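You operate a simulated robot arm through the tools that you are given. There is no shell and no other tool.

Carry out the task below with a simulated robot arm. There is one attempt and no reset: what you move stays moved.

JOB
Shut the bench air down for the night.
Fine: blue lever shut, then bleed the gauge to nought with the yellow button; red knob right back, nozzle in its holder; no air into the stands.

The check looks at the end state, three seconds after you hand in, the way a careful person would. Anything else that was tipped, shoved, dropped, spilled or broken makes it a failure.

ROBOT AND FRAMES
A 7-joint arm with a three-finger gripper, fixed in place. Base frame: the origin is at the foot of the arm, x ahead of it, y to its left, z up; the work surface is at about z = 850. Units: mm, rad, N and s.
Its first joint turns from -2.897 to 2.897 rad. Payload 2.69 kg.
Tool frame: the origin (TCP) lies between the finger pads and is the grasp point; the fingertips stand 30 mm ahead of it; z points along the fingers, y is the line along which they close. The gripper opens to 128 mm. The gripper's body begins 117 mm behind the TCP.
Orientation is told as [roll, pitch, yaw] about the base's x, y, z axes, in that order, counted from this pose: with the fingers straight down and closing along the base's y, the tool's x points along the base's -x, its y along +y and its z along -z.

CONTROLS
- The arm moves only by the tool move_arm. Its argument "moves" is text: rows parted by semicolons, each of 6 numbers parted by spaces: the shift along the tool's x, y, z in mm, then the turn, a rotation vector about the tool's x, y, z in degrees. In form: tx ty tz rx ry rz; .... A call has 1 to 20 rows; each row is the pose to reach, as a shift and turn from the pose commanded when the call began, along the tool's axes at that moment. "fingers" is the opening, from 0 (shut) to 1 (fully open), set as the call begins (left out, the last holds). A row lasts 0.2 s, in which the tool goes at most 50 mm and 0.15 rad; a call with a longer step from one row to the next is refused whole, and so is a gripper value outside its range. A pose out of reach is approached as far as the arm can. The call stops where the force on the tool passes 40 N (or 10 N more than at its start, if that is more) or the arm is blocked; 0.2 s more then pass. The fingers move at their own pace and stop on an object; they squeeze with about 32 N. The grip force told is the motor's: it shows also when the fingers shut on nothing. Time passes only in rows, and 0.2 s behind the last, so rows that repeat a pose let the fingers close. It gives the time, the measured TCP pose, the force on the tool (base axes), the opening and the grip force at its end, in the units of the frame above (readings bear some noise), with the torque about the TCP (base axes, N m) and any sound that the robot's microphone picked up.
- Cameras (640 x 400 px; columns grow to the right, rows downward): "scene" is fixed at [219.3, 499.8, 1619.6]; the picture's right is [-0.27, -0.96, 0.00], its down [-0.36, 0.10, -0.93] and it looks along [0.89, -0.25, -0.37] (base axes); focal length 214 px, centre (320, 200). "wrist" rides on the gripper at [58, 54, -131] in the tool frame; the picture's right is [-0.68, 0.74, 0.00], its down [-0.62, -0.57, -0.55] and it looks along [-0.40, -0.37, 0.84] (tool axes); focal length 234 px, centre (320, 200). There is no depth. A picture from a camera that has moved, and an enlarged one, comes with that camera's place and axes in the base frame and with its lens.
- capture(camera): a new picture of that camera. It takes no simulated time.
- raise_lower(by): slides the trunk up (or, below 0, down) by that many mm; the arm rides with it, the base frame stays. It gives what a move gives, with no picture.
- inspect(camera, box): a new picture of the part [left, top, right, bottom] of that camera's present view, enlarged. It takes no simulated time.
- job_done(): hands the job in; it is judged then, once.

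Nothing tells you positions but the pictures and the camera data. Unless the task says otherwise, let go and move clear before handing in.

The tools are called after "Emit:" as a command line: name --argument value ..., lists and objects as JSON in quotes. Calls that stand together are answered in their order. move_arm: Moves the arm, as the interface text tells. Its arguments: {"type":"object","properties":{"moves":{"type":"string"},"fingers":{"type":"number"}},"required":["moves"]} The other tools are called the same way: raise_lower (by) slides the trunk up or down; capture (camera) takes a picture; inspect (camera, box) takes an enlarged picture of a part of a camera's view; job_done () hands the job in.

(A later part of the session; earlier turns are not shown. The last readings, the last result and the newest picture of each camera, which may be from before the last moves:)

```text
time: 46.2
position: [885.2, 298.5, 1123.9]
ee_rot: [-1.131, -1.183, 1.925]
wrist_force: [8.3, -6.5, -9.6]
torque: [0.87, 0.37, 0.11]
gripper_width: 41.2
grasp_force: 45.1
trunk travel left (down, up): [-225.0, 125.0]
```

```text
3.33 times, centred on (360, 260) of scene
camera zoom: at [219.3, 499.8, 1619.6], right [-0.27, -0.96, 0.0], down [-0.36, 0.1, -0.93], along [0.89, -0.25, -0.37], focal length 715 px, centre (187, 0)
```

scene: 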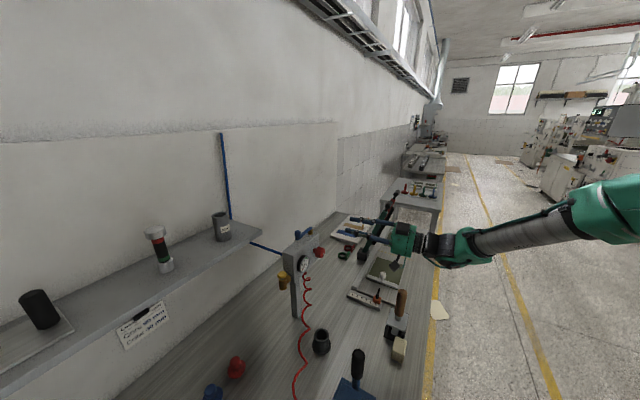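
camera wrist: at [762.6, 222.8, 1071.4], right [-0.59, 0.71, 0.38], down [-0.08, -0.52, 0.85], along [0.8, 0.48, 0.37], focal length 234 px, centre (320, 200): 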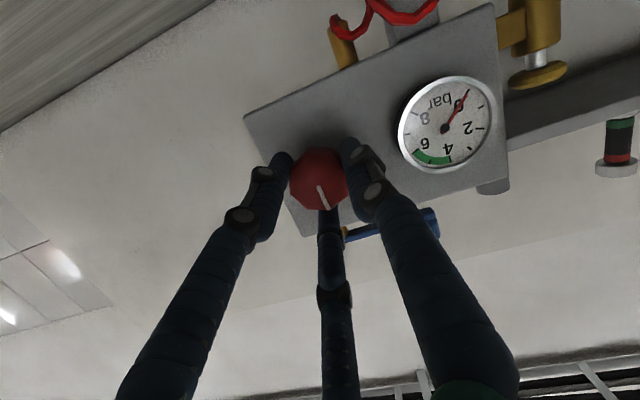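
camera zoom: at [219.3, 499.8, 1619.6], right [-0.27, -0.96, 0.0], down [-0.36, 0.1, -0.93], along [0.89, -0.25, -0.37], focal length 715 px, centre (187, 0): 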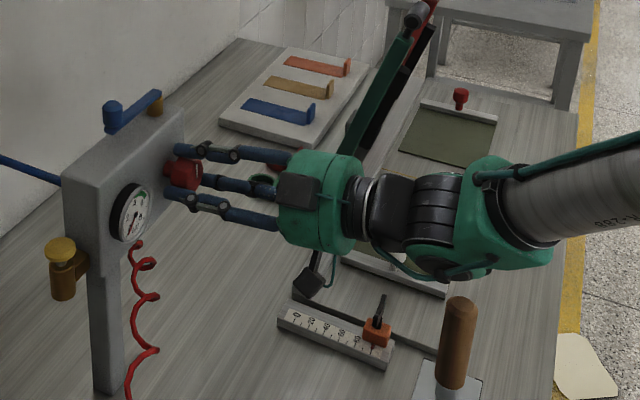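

The mark now points straight up, about 140° of turn so far, with no stop felt. I'll do another release, roll back and re-grip cycle on the refined axis.

Emit:
move_arm --moves "0 0 0 0 0 0; 0 0 0 0 0 0; 0 0 -15 0 0 0; 0 0 -35 0 0 0; 0.1 -1.4 -35 -1.4 0 7.9; 0.4 -2.7 -34.9 -2.8 0 15.8; 0.8 -4 -34.9 -4.2 0 23.6; 1.5 -5.3 -34.7 -5.6 0 31.5; 2.3 -6.4 -34.6 -6.9 0 39.4; 3.2 -7.4 -34.4 -8.3 0 47.3; 4.3 -8.2 -34.2 -9.7 0 55.1; 5.5 -8.9 -34 -11.1 0 63; 6.7 -9.4 -33.8 -12.5 0 70.9; 8.1 -9.8 -33.6 -13.9 0 78.8" --fingers 0.45

Emit:
capture --camera "wrist"

```text
time: 49.2
position: [867.5, 266.0, 1126.0]
ee_rot: [1.476, -0.509, -0.55]
wrist_force: [-0.1, 0.0, 0.6]
torque: [0.0, 0.03, 0.0]
gripper_width: 57.8
grasp_force: 0.0
trunk travel left (down, up): [-225.0, 125.0]
```

```text
taken
camera wrist: at [731.9, 202.9, 1153.5], right [0.23, -0.06, 0.97], down [0.36, -0.92, -0.15], along [0.9, 0.38, -0.19], focal length 234 px, centre (320, 200)
```

wrist: 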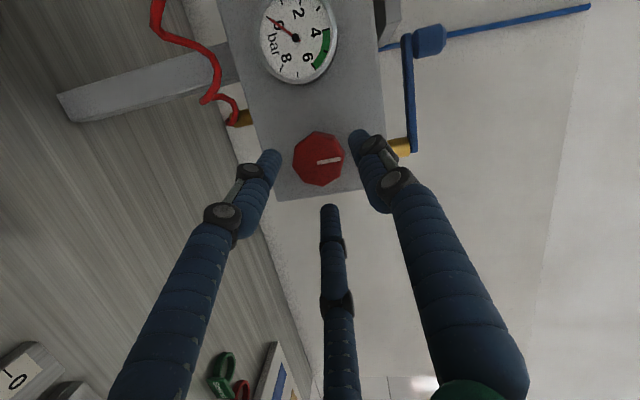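

The position matches the last successful approach, and the mark is now straight up. Advancing and gripping again.

Emit:
move_arm --moves "0 0 12 0 0 0; 0 0 24 0 0 0; 0 0 34.5 0 0 0; 0 0 34.5 0 0 0"

Emit:
move_arm --moves "0 0 0 0 0 0; 0 0 0 0 0 0; 0 0 0 0 0 0" --fingers 0

Emit:
capture --camera "wrist"

```text
time: 50.2
position: [888.0, 294.9, 1121.6]
ee_rot: [1.474, -0.512, -0.549]
wrist_force: [0.4, -0.5, 0.2]
torque: [-0.01, 0.01, 0.02]
gripper_width: 57.7
grasp_force: 0.1
trunk travel left (down, up): [-225.0, 125.0]
```

```text
time: 51.0
position: [887.5, 294.7, 1121.1]
ee_rot: [1.476, -0.51, -0.548]
wrist_force: [-1.9, -0.1, -4.4]
torque: [0.24, -0.3, -0.14]
gripper_width: 41.7
grasp_force: 45.0
trunk travel left (down, up): [-225.0, 125.0]
```

```text
taken
camera wrist: at [751.3, 230.9, 1150.0], right [0.23, -0.06, 0.97], down [0.36, -0.92, -0.14], along [0.9, 0.38, -0.19], focal length 234 px, centre (320, 200)
```

wrist: 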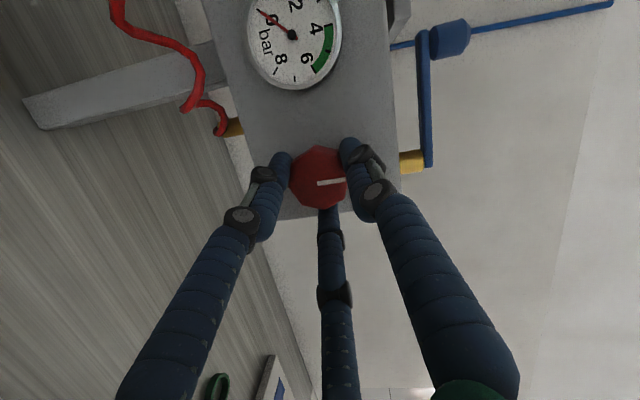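

Very clean grip. Turning another 40° anticlockwise while watching torque for the knob's end stop.

Emit:
move_arm --moves "0 0.5 0 1.4 0 -7.9; 0.15 1.1 0 2.8 0 -15.8; 0.3 1.6 0 4.2 0 -23.6; 0.6 2 0.1 5.6 0 -31.5; 0.9 2.5 0.2 6.9 0 -39.4"

Emit:
capture --camera "wrist"

```text
time: 52.2
position: [886.4, 296.0, 1123.4]
ee_rot: [1.135, -1.184, -0.28]
wrist_force: [1.3, -0.3, -4.4]
torque: [0.85, 0.27, -0.44]
gripper_width: 41.7
grasp_force: 44.7
trunk travel left (down, up): [-225.0, 125.0]
```

```text
taken
camera wrist: at [746.5, 236.5, 1108.2], right [-0.26, 0.4, 0.88], down [0.27, -0.84, 0.46], along [0.93, 0.36, 0.11], focal length 234 px, centre (320, 200)
```

wrist: 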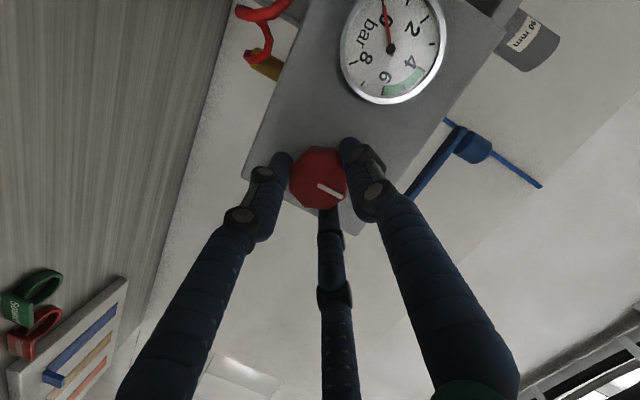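

The hand turned 40° but the mark stayed straight up, with about 0.8 N·m of reaction. The knob is against its anticlockwise stop, so it's right back. I'll release and back away to verify.

Emit:
move_arm --moves "0 0 0 0 0 0; 0 0 0 0 0 0; 0 0 -15 0 0 0; 0 0 -40 0 0 0; 0 0 -80 0 0 0; 0 0 -120 0 0 0" --fingers 0.5

Emit:
capture --camera "wrist"

Emit:
inspect --camera "scene" --box '[270, 210, 350, 290]'

```text
time: 53.6
position: [810.9, 204.2, 1142.0]
ee_rot: [1.14, -1.182, -0.284]
wrist_force: [0.6, 0.1, -0.3]
torque: [0.02, 0.0, 0.02]
gripper_width: 64.0
grasp_force: 0.0
trunk travel left (down, up): [-225.0, 125.0]
```

```text
taken
camera wrist: at [671.1, 145.4, 1126.8], right [-0.26, 0.4, 0.88], down [0.27, -0.84, 0.46], along [0.93, 0.36, 0.11], focal length 234 px, centre (320, 200)
```

wrist: 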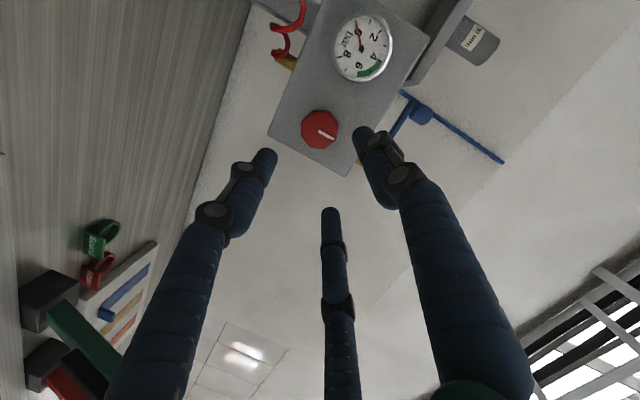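

```text
5.00 times, centred on (310, 250) of scene
camera zoom: at [219.3, 499.8, 1619.6], right [-0.27, -0.96, 0.0], down [-0.36, 0.1, -0.93], along [0.89, -0.25, -0.37], focal length 1072 px, centre (370, -50)
```

zoom: 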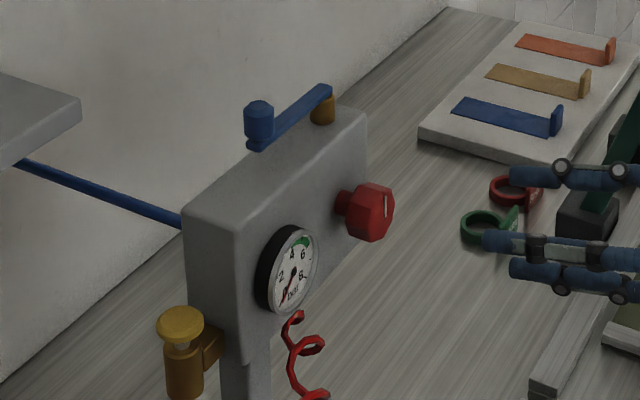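

Checking the knob mark and gauge close-up from the front.

Emit:
inspect --camera "wrist" --box '[260, 0, 420, 180]'

Emit:
inspect --camera "scene" --box '[324, 230, 360, 260]'

```text
2.22 times, centred on (340, 90) of wrist
camera zoom: at [671.1, 145.4, 1126.8], right [-0.26, 0.4, 0.88], down [0.27, -0.84, 0.46], along [0.93, 0.36, 0.11], focal length 520 px, centre (276, 444)
```

zoom: 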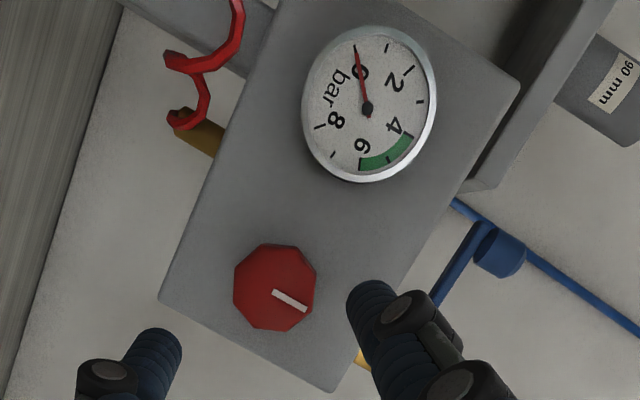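

```text
13.33 times, centred on (342, 245) of scene
camera zoom: at [219.3, 499.8, 1619.6], right [-0.27, -0.96, 0.0], down [-0.36, 0.1, -0.93], along [0.89, -0.25, -0.37], focal length 2860 px, centre (27, -400)
```

zoom: 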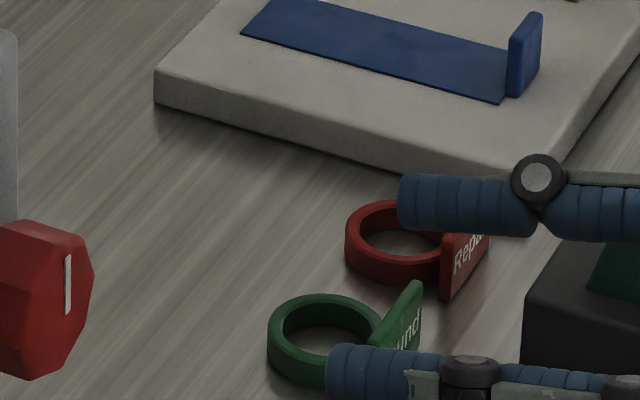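

The mark points straight up against the stop and the gauge is at nought. Now for the nozzle: I'll lift away from the panel, turn the hand down again and travel high over the bench toward (157, 590).

Emit:
move_arm --moves "-35 13 -6 0 0 0; -70 26 -12 0 0 0; -105 38 -18 0 0 0; -139 51 -24 0 0 0; -139 51 -24 1.7 7.9 -1.4; -139 51 -24 3.3 15.8 -2.8; -139 51 -24 5 23.7 -4.2; -139 51 -24 6.6 31.6 -5.6; -139 51 -24 8.3 39.6 -7; -139 51 -24 10 47.5 -8.3; -139 51 -24 11.6 55.4 -9.7; -139 51 -24 13.3 63.3 -11.1; -139 51 -24 14.9 71.2 -12.5; -139 51 -24 16.6 79.1 -13.9"

```text
time: 56.6
position: [810.8, 203.9, 1292.0]
ee_rot: [0.003, -0.004, 0.824]
wrist_force: [-0.7, 0.3, -0.2]
torque: [0.02, -0.01, 0.0]
gripper_width: 63.9
grasp_force: 0.1
trunk travel left (down, up): [-225.0, 125.0]
```

Hand is down again and clear of the panel. Travelling high across to above the nozzle.

Emit:
move_arm --moves "9.8 46.3 1.4 0 0 -1.75; 19.6 92.7 2.8 0 0 -3.5; 29.5 139 4.1 0 0 -5.25; 39.3 185.3 5.5 0 0 -7; 49.1 231.7 6.9 0 0 -8.75; 58.9 278 8.3 0 0 -10.5; 68.8 324.3 9.6 0 0 -12.25; 78.6 370.6 11 0 0 -14; 88.4 417 12.4 0 0 -15.75; 98.2 463.3 13.8 0 0 -17.5; 108.1 509.6 15.1 0 0 -19.25; 117.9 556 16.5 0 0 -21; 127.7 602.3 17.9 0 0 -22.75; 137.5 648.6 19.3 0 0 -24.5; 147.4 695 20.6 0 0 -26.25; 157.2 741.3 22 0 0 -28; 157.2 741.3 22 0 0 -28"

Emit:
capture --camera "wrist"

Emit:
capture --camera "scene"

```text
time: 60.2
position: [168.1, 588.9, 1265.3]
ee_rot: [0.0, 0.01, 1.299]
wrist_force: [0.4, 0.7, 0.6]
torque: [-0.07, -0.03, -0.01]
gripper_width: 64.0
grasp_force: 0.0
trunk travel left (down, up): [-225.0, 125.0]
```

```text
taken
camera wrist: at [100.5, 547.9, 1395.2], right [-0.53, 0.85, -0.01], down [0.71, 0.45, 0.54], along [0.46, 0.28, -0.84], focal length 234 px, centre (320, 200)
```

wrist: 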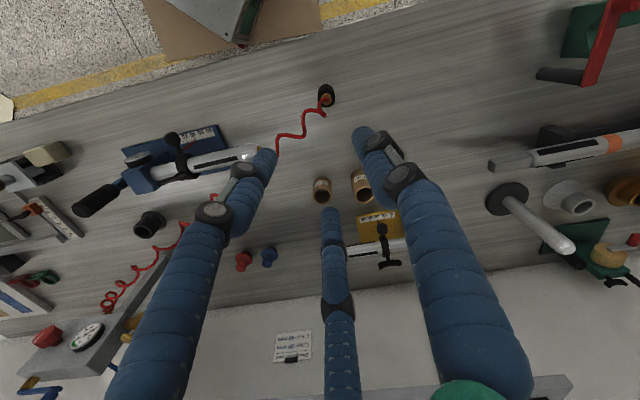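

```text
taken
```

scene: 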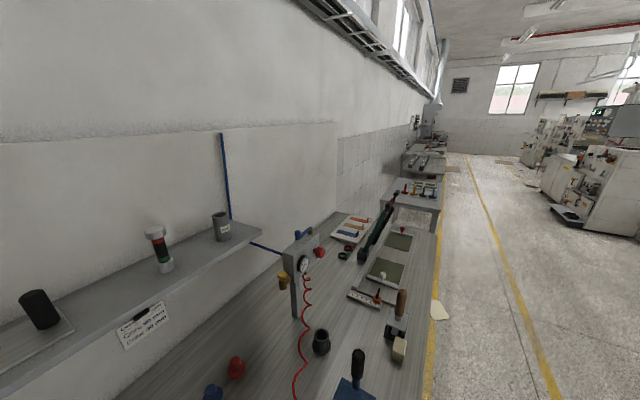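

The nozzle is right below, near pixel (326, 95). Enlarging it and the surroundings.

Emit:
inspect --camera "wrist" --box '[270, 60, 370, 140]'

Emit:
inspect --camera "wrist" --box '[90, 190, 250, 320]'

Emit:
inspect --camera "wrist" --box '[480, 150, 640, 280]'

```text
5.00 times, centred on (320, 100) of wrist
camera zoom: at [100.5, 547.9, 1395.2], right [-0.53, 0.85, -0.01], down [0.71, 0.45, 0.54], along [0.46, 0.28, -0.84], focal length 1171 px, centre (320, 700)
```

zoom: 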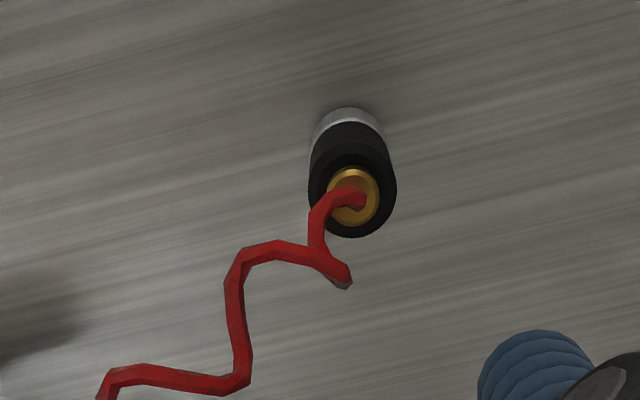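

```text
3.08 times, centred on (170, 255) of wrist
camera zoom: at [100.5, 547.9, 1395.2], right [-0.53, 0.85, -0.01], down [0.71, 0.45, 0.54], along [0.46, 0.28, -0.84], focal length 720 px, centre (782, 31)
```

zoom: 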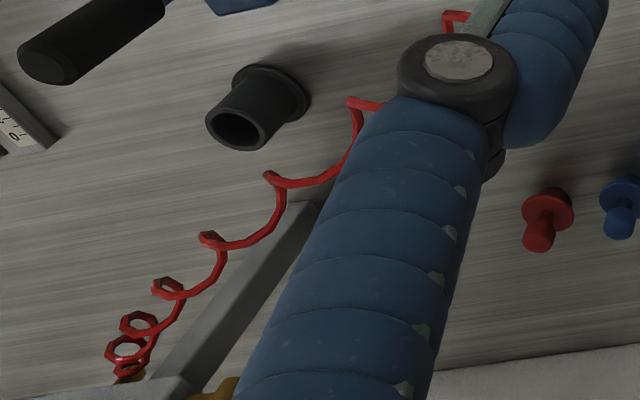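

```text
3.08 times, centred on (560, 215) of wrist
camera zoom: at [100.5, 547.9, 1395.2], right [-0.53, 0.85, -0.01], down [0.71, 0.45, 0.54], along [0.46, 0.28, -0.84], focal length 720 px, centre (-418, 154)
```

zoom: 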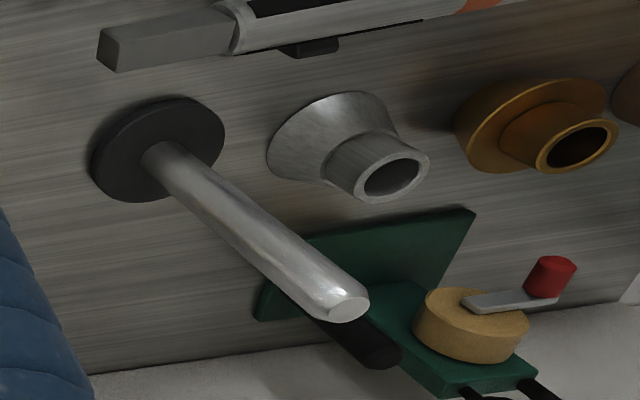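

The nozzle is free-standing near (154, 590), top z about 985–990, 28–31 mm across. Its hose leaves toward the panel side, conveniently in the gap between two fingers. I'll let the arm settle and re-measure before descending.

Emit:
move_arm --moves "0 0 0 0 0 0; 0 0 0 0 0 0"

Emit:
inspect --camera "wrist" --box '[270, 60, 370, 140]'

```text
time: 60.8
position: [167.4, 588.5, 1268.4]
ee_rot: [0.002, 0.002, 1.3]
wrist_force: [-0.1, 0.1, 0.8]
torque: [-0.02, 0.01, 0.01]
gripper_width: 64.1
grasp_force: 0.0
trunk travel left (down, up): [-225.0, 125.0]
```

```text
5.00 times, centred on (320, 100) of wrist
camera zoom: at [100.2, 547.7, 1399.0], right [-0.53, 0.85, 0.0], down [0.71, 0.44, 0.55], along [0.46, 0.29, -0.84], focal length 1171 px, centre (320, 700)
```

zoom: 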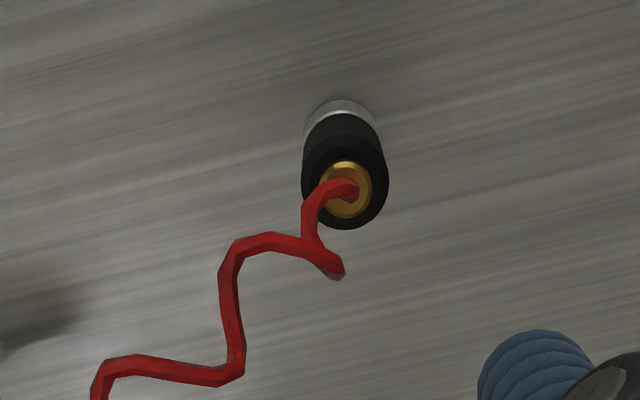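

Nozzle centre refined to about (154.5, 590.6) with its top near z 978. I'll turn the hand to yaw 90° so the hose sits mid-gap, open a bit wider, centre over it and descend partway.

Emit:
move_arm --moves "0.7 6.5 40 0 0 -7.7; 1.4 13 80 0 0 -15.5; 1.4 13 125 0 0 -15.5; 1.4 13 170 0 0 -15.5; 1.4 13 200 0 0 -15.5; 1.4 13 200 0 0 -15.5" --fingers 0.6

Emit:
capture --camera "wrist"

Emit:
inspect --camera "wrist" --box '[250, 80, 410, 220]'

```text
time: 62.2
position: [152.0, 599.8, 1081.6]
ee_rot: [-0.003, -0.02, 1.578]
wrist_force: [0.2, -0.9, 1.2]
torque: [0.02, 0.04, 0.06]
gripper_width: 76.9
grasp_force: 0.0
trunk travel left (down, up): [-225.0, 125.0]
```

```text
taken
camera wrist: at [98.1, 537.7, 1211.0], right [-0.74, 0.67, 0.01], down [0.56, 0.61, 0.56], along [0.37, 0.42, -0.83], focal length 234 px, centre (320, 200)
```

wrist: 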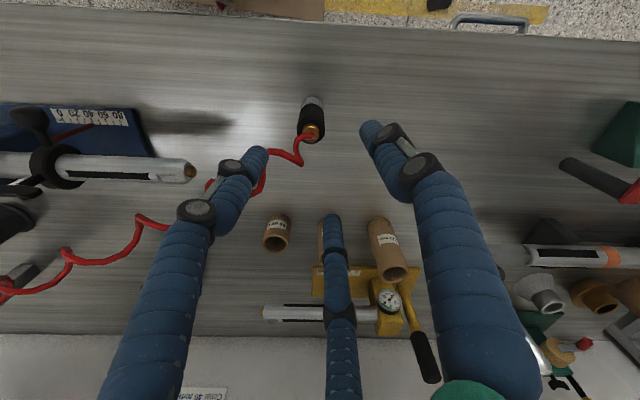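

```text
2.86 times, centred on (330, 150) of wrist
camera zoom: at [98.1, 537.7, 1211.0], right [-0.74, 0.67, 0.01], down [0.56, 0.61, 0.56], along [0.37, 0.42, -0.83], focal length 669 px, centre (291, 343)
```

zoom: 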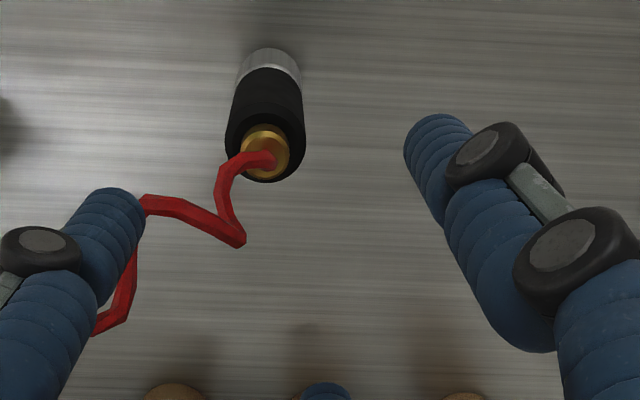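

The arm is still settling from that move. I'll hold and re-measure before closing in.

Emit:
move_arm --moves "0 0 0 0 0 0; 0 0 0 0 0 0; 0 0 0 0 0 0"

Emit:
inspect --camera "wrist" --box '[250, 60, 410, 200]'

```text
time: 63.0
position: [151.3, 599.3, 1081.6]
ee_rot: [-0.003, -0.02, 1.58]
wrist_force: [0.4, 0.9, 0.0]
torque: [-0.03, 0.01, -0.01]
gripper_width: 76.7
grasp_force: 0.1
trunk travel left (down, up): [-225.0, 125.0]
```

```text
2.86 times, centred on (330, 130) of wrist
camera zoom: at [97.8, 537.3, 1210.1], right [-0.74, 0.67, 0.01], down [0.56, 0.61, 0.56], along [0.37, 0.42, -0.83], focal length 669 px, centre (291, 400)
```

zoom: 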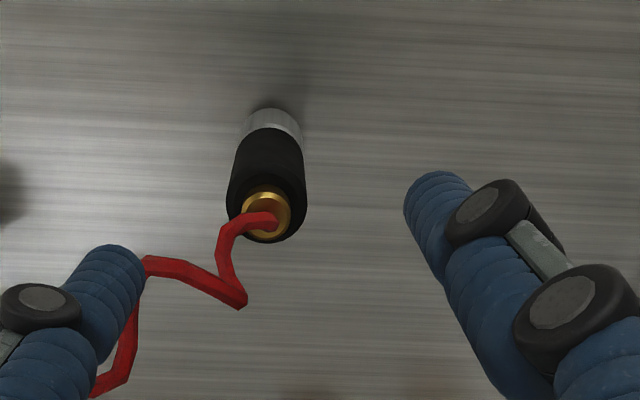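

The pose holds steady about 10 mm off what I commanded, so the arm may be near a joint limit here. I'll command a small correction and see how it responds.

Emit:
move_arm --moves "4.5 -1.5 0 0 0 0; 9 -3 0 0 0 0; 9 -3 0 0 0 0; 9 -3 0 0 0 0"

Emit:
capture --camera "scene"

Emit:
capture --camera "wrist"

```text
time: 64.0
position: [150.9, 586.6, 1072.2]
ee_rot: [-0.001, -0.006, 1.583]
wrist_force: [-0.1, -0.6, 0.5]
torque: [-0.02, 0.0, 0.0]
gripper_width: 76.9
grasp_force: 0.0
trunk travel left (down, up): [-225.0, 125.0]
```

```text
taken
```

scene: 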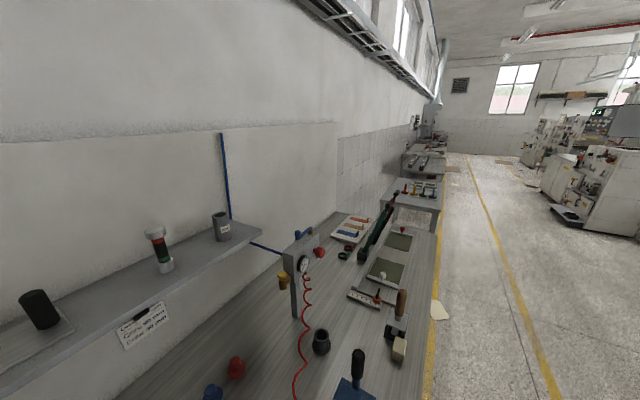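

```text
taken
camera wrist: at [97.7, 526.4, 1202.6], right [-0.74, 0.67, 0.0], down [0.56, 0.62, 0.55], along [0.37, 0.41, -0.83], focal length 234 px, centre (320, 200)
```

wrist: 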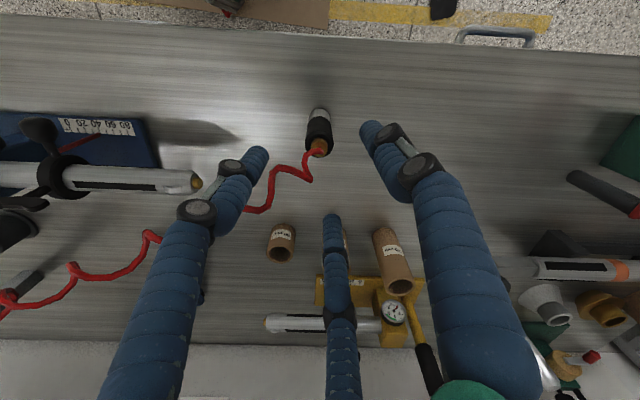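

That responded as if a wrist joint is near its limit at this yaw. The three fingers repeat every 120°, so I'll turn the hand 120° the other way to yaw −30°, which leaves the fingers in the same spots around the nozzle.

Emit:
move_arm --moves "0 0 -5 0 0 8; 0 0 -10 0 0 16; 0 0 -10 0 0 24; 0 0 -10 0 0 32; 0 0 -10 0 0 40; 0 0 -10 0 0 48; -1 0 -10 0 0 56; -2 0.5 -10 0 0 64; -3 1 -10 0 0 72; -4 1.5 -10 0 0 80; -5 2 -10 0 0 88; -6 2 -10 0 0 96; -7 2.5 -10 0 0 104; -8 3 -10 0 0 112; -9 3 -10 0 0 120; -9 3 -10 0 0 120; -9 3 -10 0 0 120"

Emit:
capture --camera "wrist"

```text
time: 67.6
position: [151.2, 598.0, 1086.4]
ee_rot: [0.01, 0.004, -0.516]
wrist_force: [0.5, 1.0, 0.2]
torque: [0.01, 0.02, -0.02]
gripper_width: 76.9
grasp_force: 0.0
trunk travel left (down, up): [-225.0, 125.0]
```

```text
taken
camera wrist: at [126.8, 671.3, 1217.6], right [0.95, 0.31, 0.0], down [0.25, -0.8, 0.54], along [0.17, -0.51, -0.84], focal length 234 px, centre (320, 200)
```

wrist: 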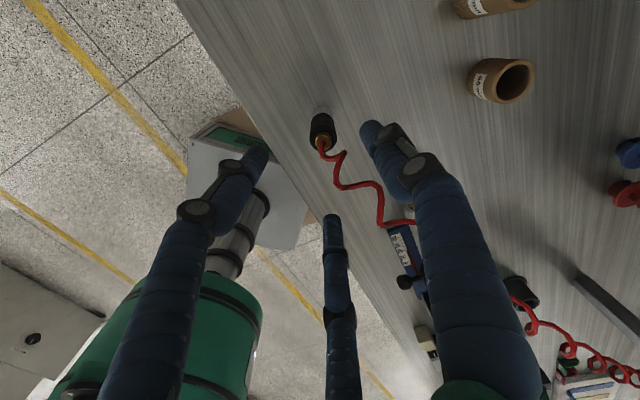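

The limit persists, so it's not the last joint. It seems to restrict going lower with the trunk at this height. I can use the trunk itself to descend, so first I'll centre precisely by eye over the nozzle.

Emit:
inspect --camera "wrist" --box '[280, 100, 370, 180]'

```text
5.00 times, centred on (325, 140) of wrist
camera zoom: at [126.8, 671.3, 1217.6], right [0.95, 0.31, 0.0], down [0.25, -0.8, 0.54], along [0.17, -0.51, -0.84], focal length 1171 px, centre (295, 500)
```

zoom: 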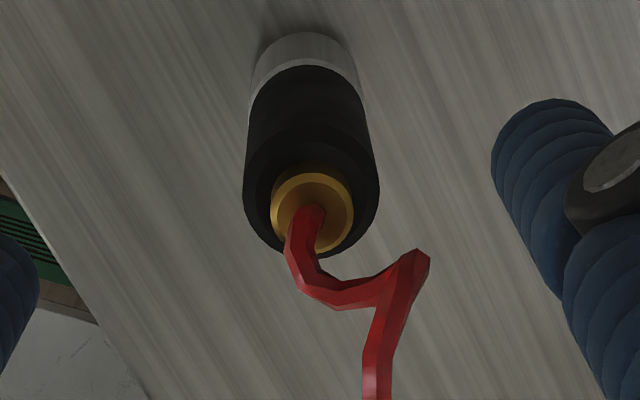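

I've re-triangulated the nozzle: axis at about (156, 592), top at z≈962, 30 mm across. I'll shift to centre over it and check the measured pose.

Emit:
move_arm --moves "-3.5 -1.3 0 0 0 0; -7.3 -2.7 0 0 0 0; -7.3 -2.7 0 0 0 0; -7.3 -2.7 0 0 0 0"

Emit:
inspect --camera "wrist" --box '[280, 100, 370, 180]'

```text
time: 68.6
position: [153.0, 590.4, 1081.7]
ee_rot: [0.005, 0.002, -0.511]
wrist_force: [-0.2, -1.4, 0.9]
torque: [-0.05, -0.02, -0.04]
gripper_width: 76.9
grasp_force: 0.0
trunk travel left (down, up): [-225.0, 125.0]
```

```text
5.00 times, centred on (325, 140) of wrist
camera zoom: at [128.2, 664.4, 1212.8], right [0.95, 0.31, 0.0], down [0.26, -0.8, 0.55], along [0.17, -0.52, -0.84], focal length 1171 px, centre (295, 500)
```

zoom: 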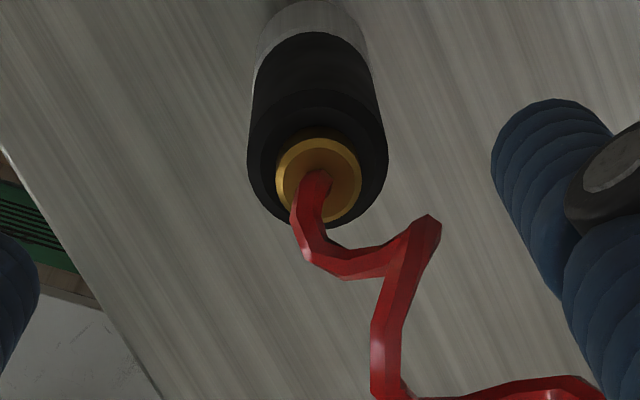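

Close, about 4 mm to go. I'll make that shift and then lower the trunk by 40 mm as a first test.

Emit:
move_arm --moves "-1.7 5.1 0 0 0 0; -1.7 5.1 0 0 0 0; -1.7 5.1 0 0 0 0"

Emit:
raise_lower --by -40

Emit:
inspect --camera "wrist" --box '[280, 100, 370, 180]'

```text
time: 69.4
position: [156.9, 593.8, 1084.1]
ee_rot: [0.005, 0.005, -0.512]
wrist_force: [0.2, -0.1, 0.5]
torque: [0.04, 0.0, 0.0]
gripper_width: 76.7
grasp_force: 0.0
trunk travel left (down, up): [-225.0, 125.0]
```

```text
time: 70.2
position: [157.5, 593.7, 1043.3]
ee_rot: [0.006, 0.006, -0.513]
wrist_force: [0.2, 0.4, 0.5]
torque: [-0.02, -0.04, -0.01]
gripper_width: 76.9
grasp_force: 0.1
trunk travel left (down, up): [-185.0, 165.0]
```

```text
5.00 times, centred on (325, 140) of wrist
camera zoom: at [132.8, 668.2, 1174.3], right [0.95, 0.31, 0.0], down [0.26, -0.8, 0.54], along [0.17, -0.52, -0.84], focal length 1171 px, centre (295, 500)
```

zoom: 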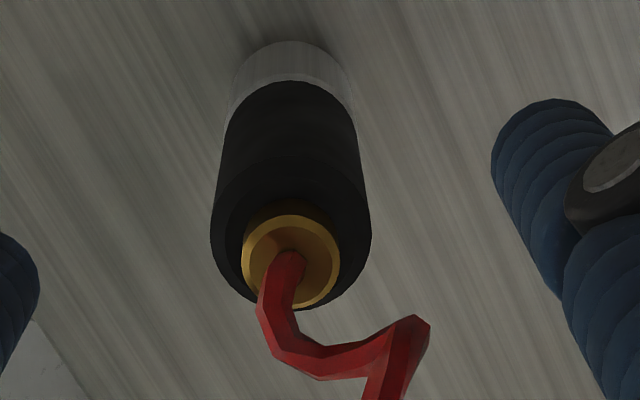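

Aligned to within about 1 mm. The hose leaves nearer one finger than I like, so I'll roll the hand 20° more to put the hose mid-gap, then look again before lowering.

Emit:
move_arm --moves "0 0 0 0 0 7; 0 0 0 0 0 14; 0 0 0 0 0 20; 0 0 0 0 0 20; 0 0 0 0 0 20"

Emit:
capture --camera "wrist"

Emit:
inspect --camera "wrist" --box '[240, 100, 420, 240]'

```text
time: 71.4
position: [157.8, 592.8, 1041.9]
ee_rot: [0.005, 0.004, -0.861]
wrist_force: [0.3, 0.3, -0.4]
torque: [0.02, -0.04, 0.0]
gripper_width: 77.0
grasp_force: 0.0
trunk travel left (down, up): [-185.0, 165.0]
```

```text
taken
camera wrist: at [160.4, 671.9, 1173.8], right [1.0, -0.03, 0.0], down [-0.03, -0.84, 0.54], along [-0.02, -0.54, -0.84], focal length 234 px, centre (320, 200)
```

wrist: 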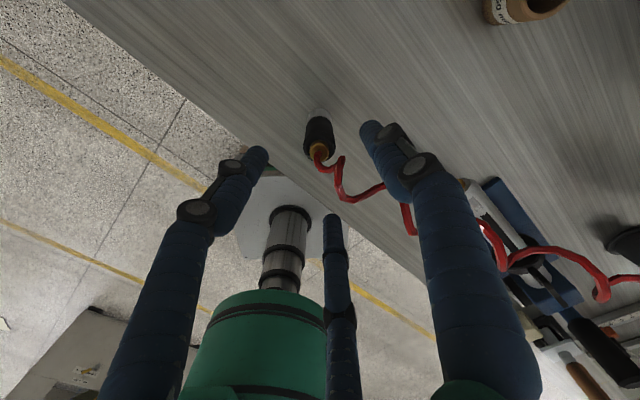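

```text
2.86 times, centred on (330, 170) of wrist
camera zoom: at [160.4, 671.9, 1173.8], right [1.0, -0.03, 0.0], down [-0.03, -0.84, 0.54], along [-0.02, -0.54, -0.84], focal length 669 px, centre (291, 286)
```

zoom: 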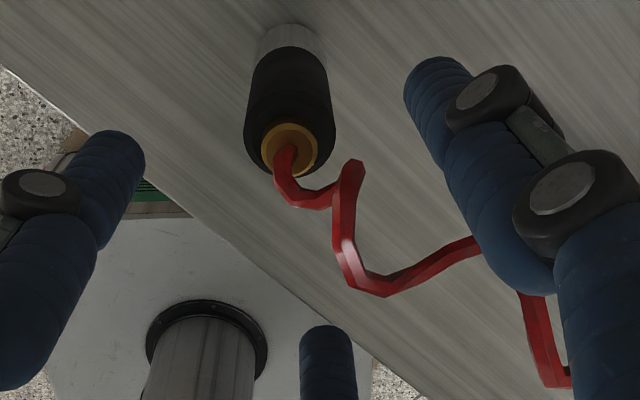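

The hose now runs through the gap between two fingers. I'll lower the trunk another 50 mm and look.

Emit:
raise_lower --by -50

Emit:
capture --camera "wrist"

Emit:
inspect --camera "wrist" --box '[240, 100, 420, 240]'

```text
time: 72.3
position: [157.9, 594.1, 993.7]
ee_rot: [0.004, 0.004, -0.861]
wrist_force: [-0.2, -0.2, 0.9]
torque: [0.02, -0.01, 0.0]
gripper_width: 77.0
grasp_force: 0.1
trunk travel left (down, up): [-135.0, 215.0]
```

```text
taken
camera wrist: at [160.3, 671.9, 1124.2], right [1.0, -0.03, 0.0], down [-0.03, -0.84, 0.54], along [-0.02, -0.54, -0.84], focal length 234 px, centre (320, 200)
```

wrist: 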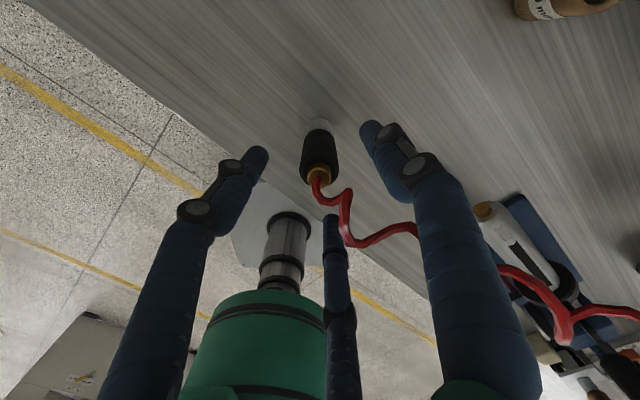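

```text
2.86 times, centred on (330, 170) of wrist
camera zoom: at [160.3, 671.9, 1124.2], right [1.0, -0.03, 0.0], down [-0.03, -0.84, 0.54], along [-0.02, -0.54, -0.84], focal length 669 px, centre (291, 286)
```

zoom: 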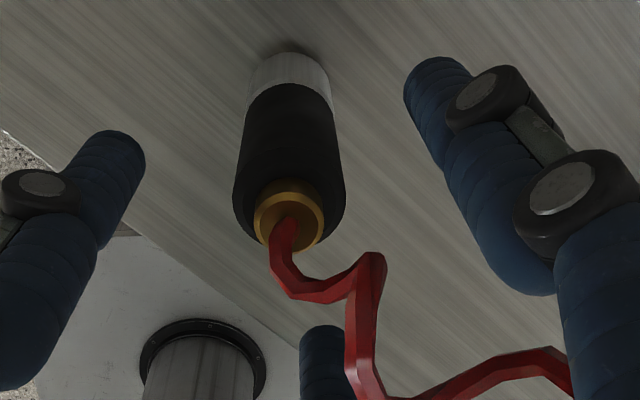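

Well aligned. Lowering another 42 mm to grasp height.

Emit:
raise_lower --by -42

Emit:
capture --camera "wrist"

Emit:
inspect --camera "wrist" --box '[240, 100, 420, 240]'

```text
time: 73.2
position: [156.9, 594.0, 950.6]
ee_rot: [0.003, 0.006, -0.861]
wrist_force: [-0.5, -1.0, -0.1]
torque: [0.02, 0.01, 0.0]
gripper_width: 76.7
grasp_force: 0.1
trunk travel left (down, up): [-93.0, 257.0]
```

```text
taken
camera wrist: at [160.3, 671.9, 1082.1], right [1.0, -0.03, 0.0], down [-0.03, -0.84, 0.54], along [-0.02, -0.54, -0.84], focal length 234 px, centre (320, 200)
```

wrist: 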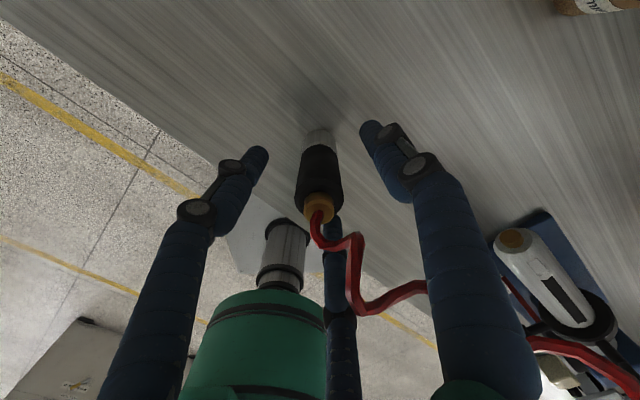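

```text
2.86 times, centred on (330, 170) of wrist
camera zoom: at [160.3, 671.9, 1082.1], right [1.0, -0.03, 0.0], down [-0.03, -0.84, 0.54], along [-0.02, -0.54, -0.84], focal length 669 px, centre (291, 286)
```

zoom: 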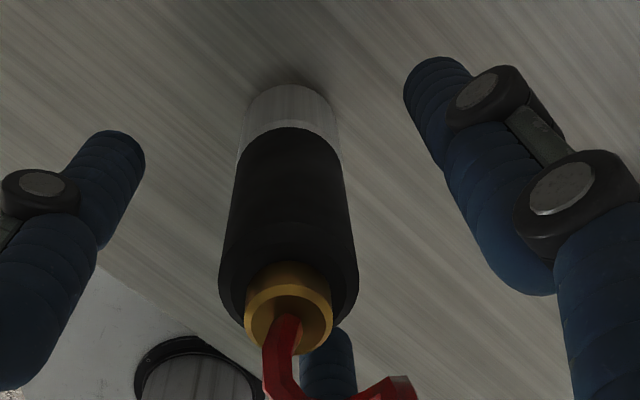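

The nozzle is centred between the fingers. Closing the grip on its black body.

Emit:
move_arm --moves "0 0 0 0 0 0; 0 0 0 0 0 0; 0 0 0 0 0 0; 0 0 0 0 0 0" --fingers 0

Emit:
capture --camera "wrist"

Emit:
inspect --camera "wrist" --box '[240, 100, 420, 240]'

```text
time: 74.2
position: [158.8, 593.3, 950.6]
ee_rot: [0.003, 0.005, -0.861]
wrist_force: [-0.6, -1.9, 2.7]
torque: [-0.17, 0.04, -0.02]
gripper_width: 30.2
grasp_force: 31.9
trunk travel left (down, up): [-93.0, 257.0]
```

```text
taken
camera wrist: at [160.3, 671.8, 1081.9], right [1.0, -0.03, 0.0], down [-0.03, -0.84, 0.54], along [-0.02, -0.54, -0.84], focal length 234 px, centre (320, 200)
```

wrist: 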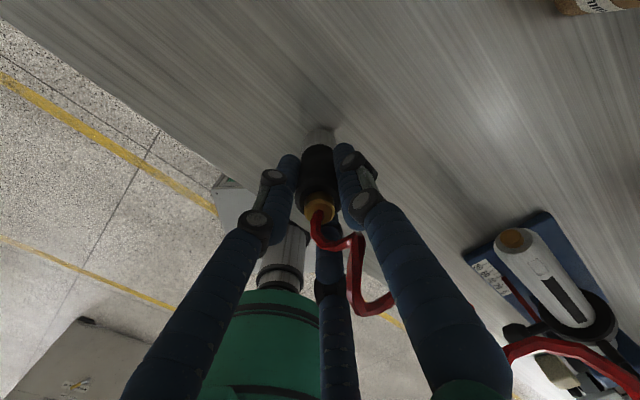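

```text
2.86 times, centred on (330, 170) of wrist
camera zoom: at [160.3, 671.8, 1081.9], right [1.0, -0.03, 0.0], down [-0.03, -0.84, 0.54], along [-0.02, -0.54, -0.84], focal length 669 px, centre (291, 286)
```

zoom: 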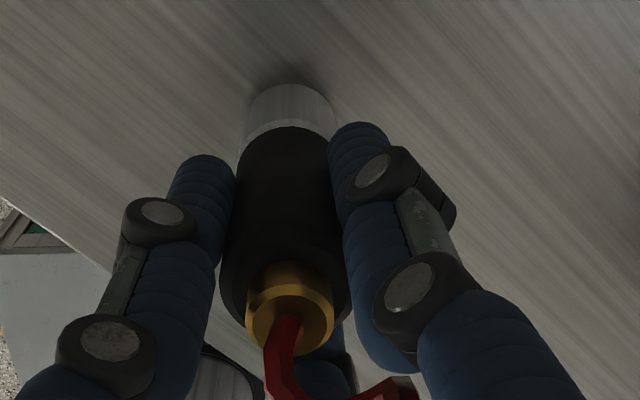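

Gripped at 30.2 mm, matching the nozzle's diameter. I'll lift gently with the trunk and check it comes up straight.

Emit:
raise_lower --by 40

Emit:
capture --camera "wrist"

Emit:
inspect --camera "wrist" --box '[240, 100, 420, 240]'

```text
time: 75.0
position: [157.0, 593.3, 988.9]
ee_rot: [0.002, 0.004, -0.861]
wrist_force: [-0.1, 0.3, -2.1]
torque: [0.01, -0.01, 0.0]
gripper_width: 30.0
grasp_force: 32.1
trunk travel left (down, up): [-133.0, 217.0]
```

```text
taken
camera wrist: at [160.3, 671.9, 1121.3], right [1.0, -0.03, 0.0], down [-0.03, -0.84, 0.54], along [-0.02, -0.54, -0.84], focal length 234 px, centre (320, 200)
```

wrist: 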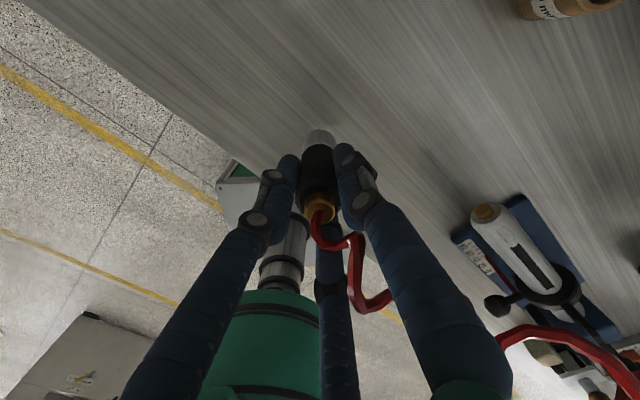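

```text
2.86 times, centred on (330, 170) of wrist
camera zoom: at [160.3, 671.9, 1121.3], right [1.0, -0.03, 0.0], down [-0.03, -0.84, 0.54], along [-0.02, -0.54, -0.84], focal length 669 px, centre (291, 286)
```

zoom: 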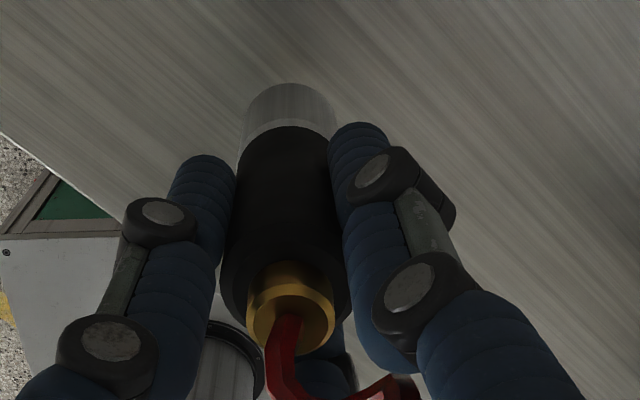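

It came up straight, carrying about 2 N. I'll raise well clear for the trip to the holder.

Emit:
raise_lower --by 190

Emit:
capture --camera "wrist"

Emit:
capture --camera "scene"

```text
time: 77.1
position: [157.0, 593.7, 1180.0]
ee_rot: [0.003, 0.004, -0.861]
wrist_force: [0.1, 0.8, -1.4]
torque: [0.02, 0.0, -0.01]
gripper_width: 30.0
grasp_force: 31.7
trunk travel left (down, up): [-323.0, 27.0]
```

```text
taken
camera wrist: at [160.4, 672.0, 1311.4], right [1.0, -0.03, 0.0], down [-0.03, -0.84, 0.54], along [-0.02, -0.54, -0.84], focal length 234 px, centre (320, 200)
```

wrist: 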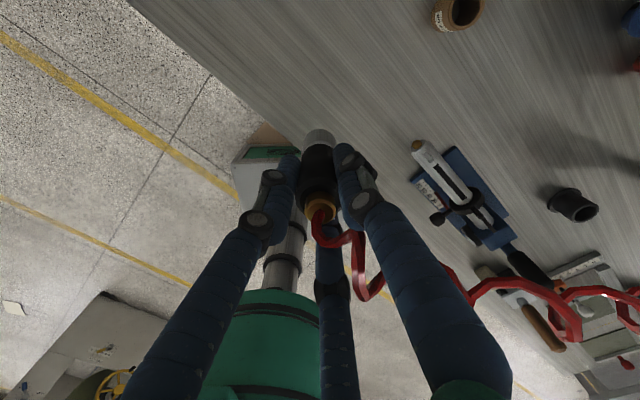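

```text
taken
```

scene: 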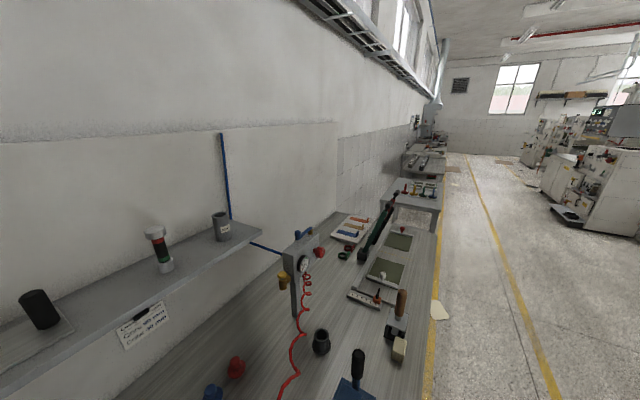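

Now a smooth traverse at this height to above the black holder at about (709, 357), turning the hand so the camera housing faces away from the panel.

Emit:
move_arm --moves "-28.4 13.9 0 0 0 -3.1; -56.8 27.8 0 0 0 -6.2; -85.2 41.7 0 0 0 -9.3; -113.6 55.6 0 0 0 -12.4; -142 69.4 0 0 0 -15.5; -170.4 83.3 0 0 0 -18.6; -198.8 97.2 0 0 0 -21.7; -227.2 111.1 0 0 0 -24.8; -255.6 125 0 0 0 -27.9; -284 138.9 0 0 0 -31; -312.4 152.8 0 0 0 -34.1; -340.8 166.7 0 0 0 -37.2; -369.2 180.6 0 0 0 -40.3; -397.6 194.5 0 0 0 -43.4; -426 208.3 0 0 0 -46.5; -454.4 222.2 0 0 0 -49.6; -482.8 236.1 0 0 0 -52.7; -511.2 250 0 0 0 -55.8; -539.6 263.9 0 0 0 -58.9; -539.6 263.9 0 0 0 -58.9"

Emit:
capture --camera "wrist"

Emit:
capture --camera "scene"

```text
time: 81.3
position: [710.8, 354.7, 1178.1]
ee_rot: [0.006, -0.001, 0.169]
wrist_force: [0.0, 0.8, -1.3]
torque: [-0.01, 0.04, 0.01]
gripper_width: 29.9
grasp_force: 32.1
trunk travel left (down, up): [-323.0, 27.0]
```

```text
taken
camera wrist: at [644.1, 397.5, 1309.4], right [0.54, 0.84, 0.01], down [0.7, -0.46, 0.55], along [0.46, -0.29, -0.84], focal length 234 px, centre (320, 200)
```

wrist: 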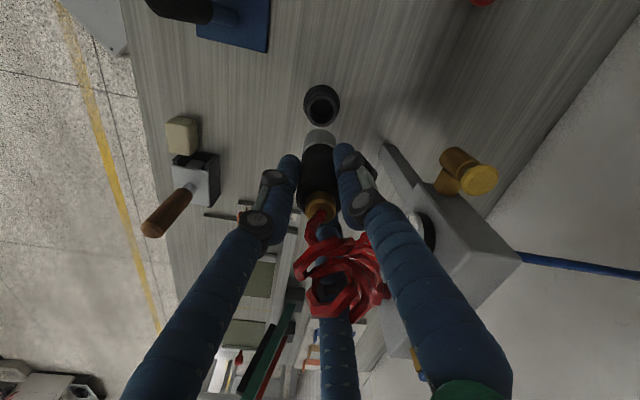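

```text
taken
```

scene: 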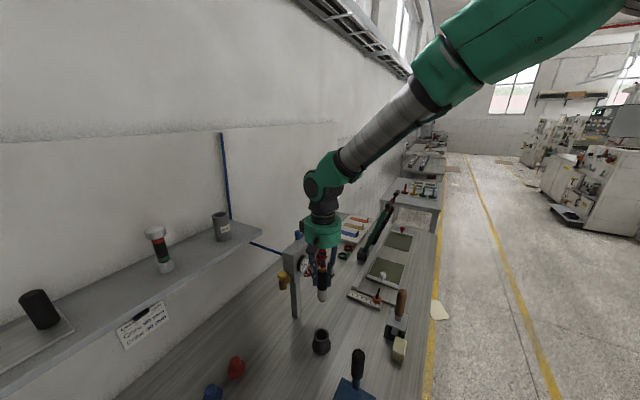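

The nozzle is held above the holder, with the hose bunched by the fingers. I'll zoom in from both cameras to line the nozzle tip up with the cup.

Emit:
inspect --camera "wrist" --box '[270, 60, 370, 220]'

Emit:
inspect --camera "scene" --box '[270, 230, 370, 380]'

Emit:
inspect --camera "scene" --box '[296, 315, 346, 365]'

```text
2.50 times, centred on (320, 140) of wrist
camera zoom: at [644.1, 397.5, 1309.4], right [0.54, 0.84, 0.01], down [0.7, -0.46, 0.55], along [0.46, -0.29, -0.84], focal length 585 px, centre (320, 350)
```

zoom: 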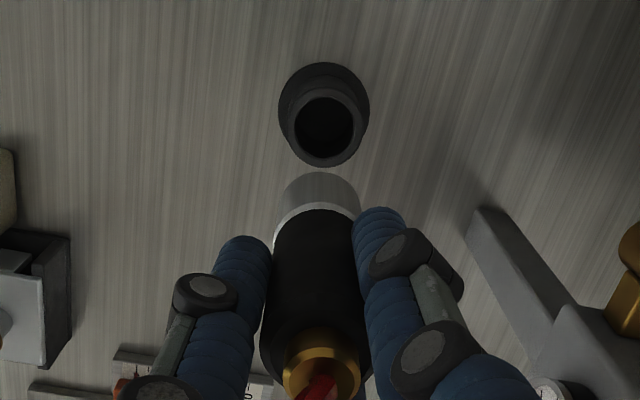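

```text
2.67 times, centred on (320, 305) of scene
camera zoom: at [219.3, 499.8, 1619.6], right [-0.27, -0.96, 0.0], down [-0.36, 0.1, -0.93], along [0.89, -0.25, -0.37], focal length 572 px, centre (320, -80)
```

zoom: 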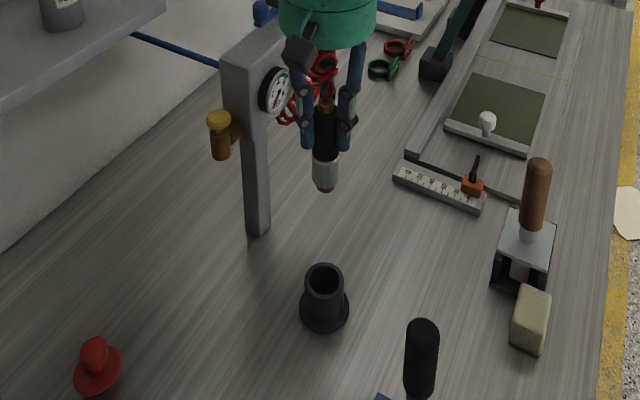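

```text
8.00 times, centred on (321, 340) of scene
camera zoom: at [219.3, 499.8, 1619.6], right [-0.27, -0.96, 0.0], down [-0.36, 0.1, -0.93], along [0.89, -0.25, -0.37], focal length 1716 px, centre (312, -920)
```

zoom: 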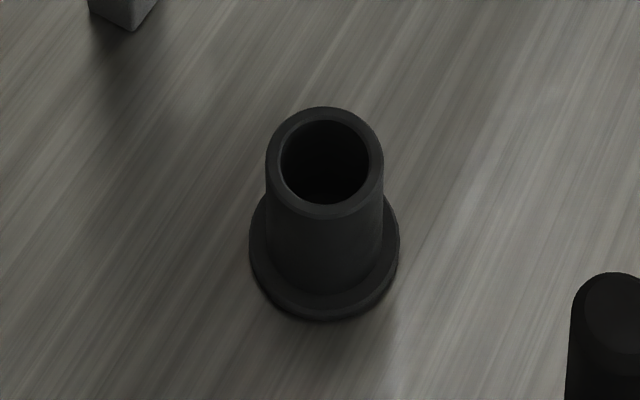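

The cup's hole is about 38 mm for a 30–32 mm nozzle, and its axis is around (714–716, 353). I'll shift toward it and lower until the tip is about 25 mm above the rim, then fine-align.

Emit:
move_arm --moves "-4.7 -2.3 0 0 0 0; -4.7 -2.3 0 0 0 0; -4.7 -2.3 0 0 0 0"

Emit:
raise_lower --by -135

Emit:
capture --camera "wrist"

Emit:
inspect --camera "wrist" --box '[280, 90, 360, 190]'

Emit:
inspect --camera "scene" --box '[290, 290, 350, 370]'

```text
time: 82.1
position: [714.1, 354.3, 1179.4]
ee_rot: [0.007, -0.002, 0.168]
wrist_force: [0.6, -0.5, -1.7]
torque: [0.0, -0.03, -0.02]
gripper_width: 29.6
grasp_force: 32.1
trunk travel left (down, up): [-323.0, 27.0]
```

```text
time: 83.7
position: [714.6, 354.5, 1043.9]
ee_rot: [0.007, -0.001, 0.167]
wrist_force: [-0.1, -0.3, -1.2]
torque: [-0.04, 0.01, -0.01]
gripper_width: 29.6
grasp_force: 31.8
trunk travel left (down, up): [-188.0, 162.0]
```

```text
taken
camera wrist: at [648.3, 396.5, 1175.1], right [0.54, 0.84, 0.01], down [0.7, -0.46, 0.55], along [0.46, -0.29, -0.84], focal length 234 px, centre (320, 200)
```

wrist: 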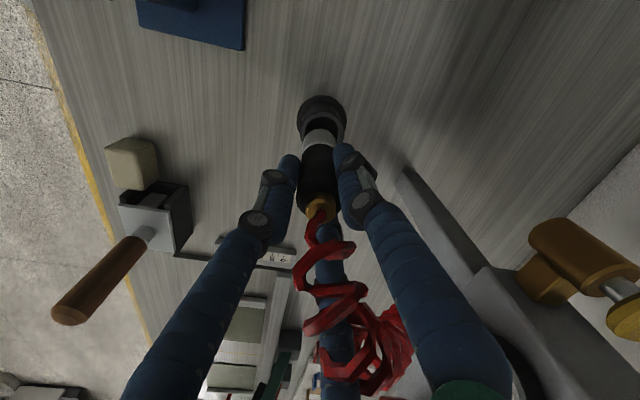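

```text
4.00 times, centred on (320, 140) of wrist
camera zoom: at [648.3, 396.5, 1175.1], right [0.54, 0.84, 0.01], down [0.7, -0.46, 0.55], along [0.46, -0.29, -0.84], focal length 937 px, centre (320, 440)
```

zoom: 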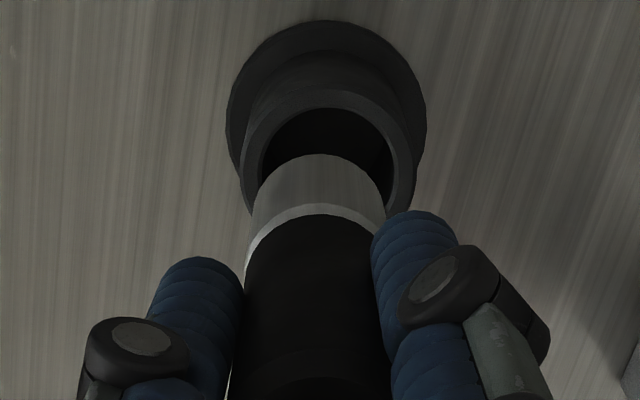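

```text
5.00 times, centred on (320, 330) of scene
camera zoom: at [219.3, 499.8, 1619.6], right [-0.27, -0.96, 0.0], down [-0.36, 0.1, -0.93], along [0.89, -0.25, -0.37], focal length 1072 px, centre (320, -450)
```

zoom: 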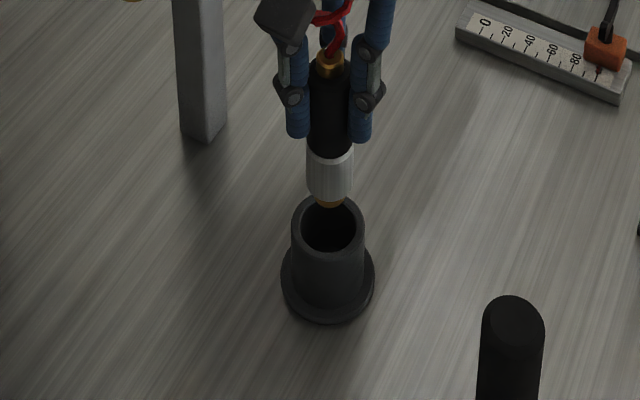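

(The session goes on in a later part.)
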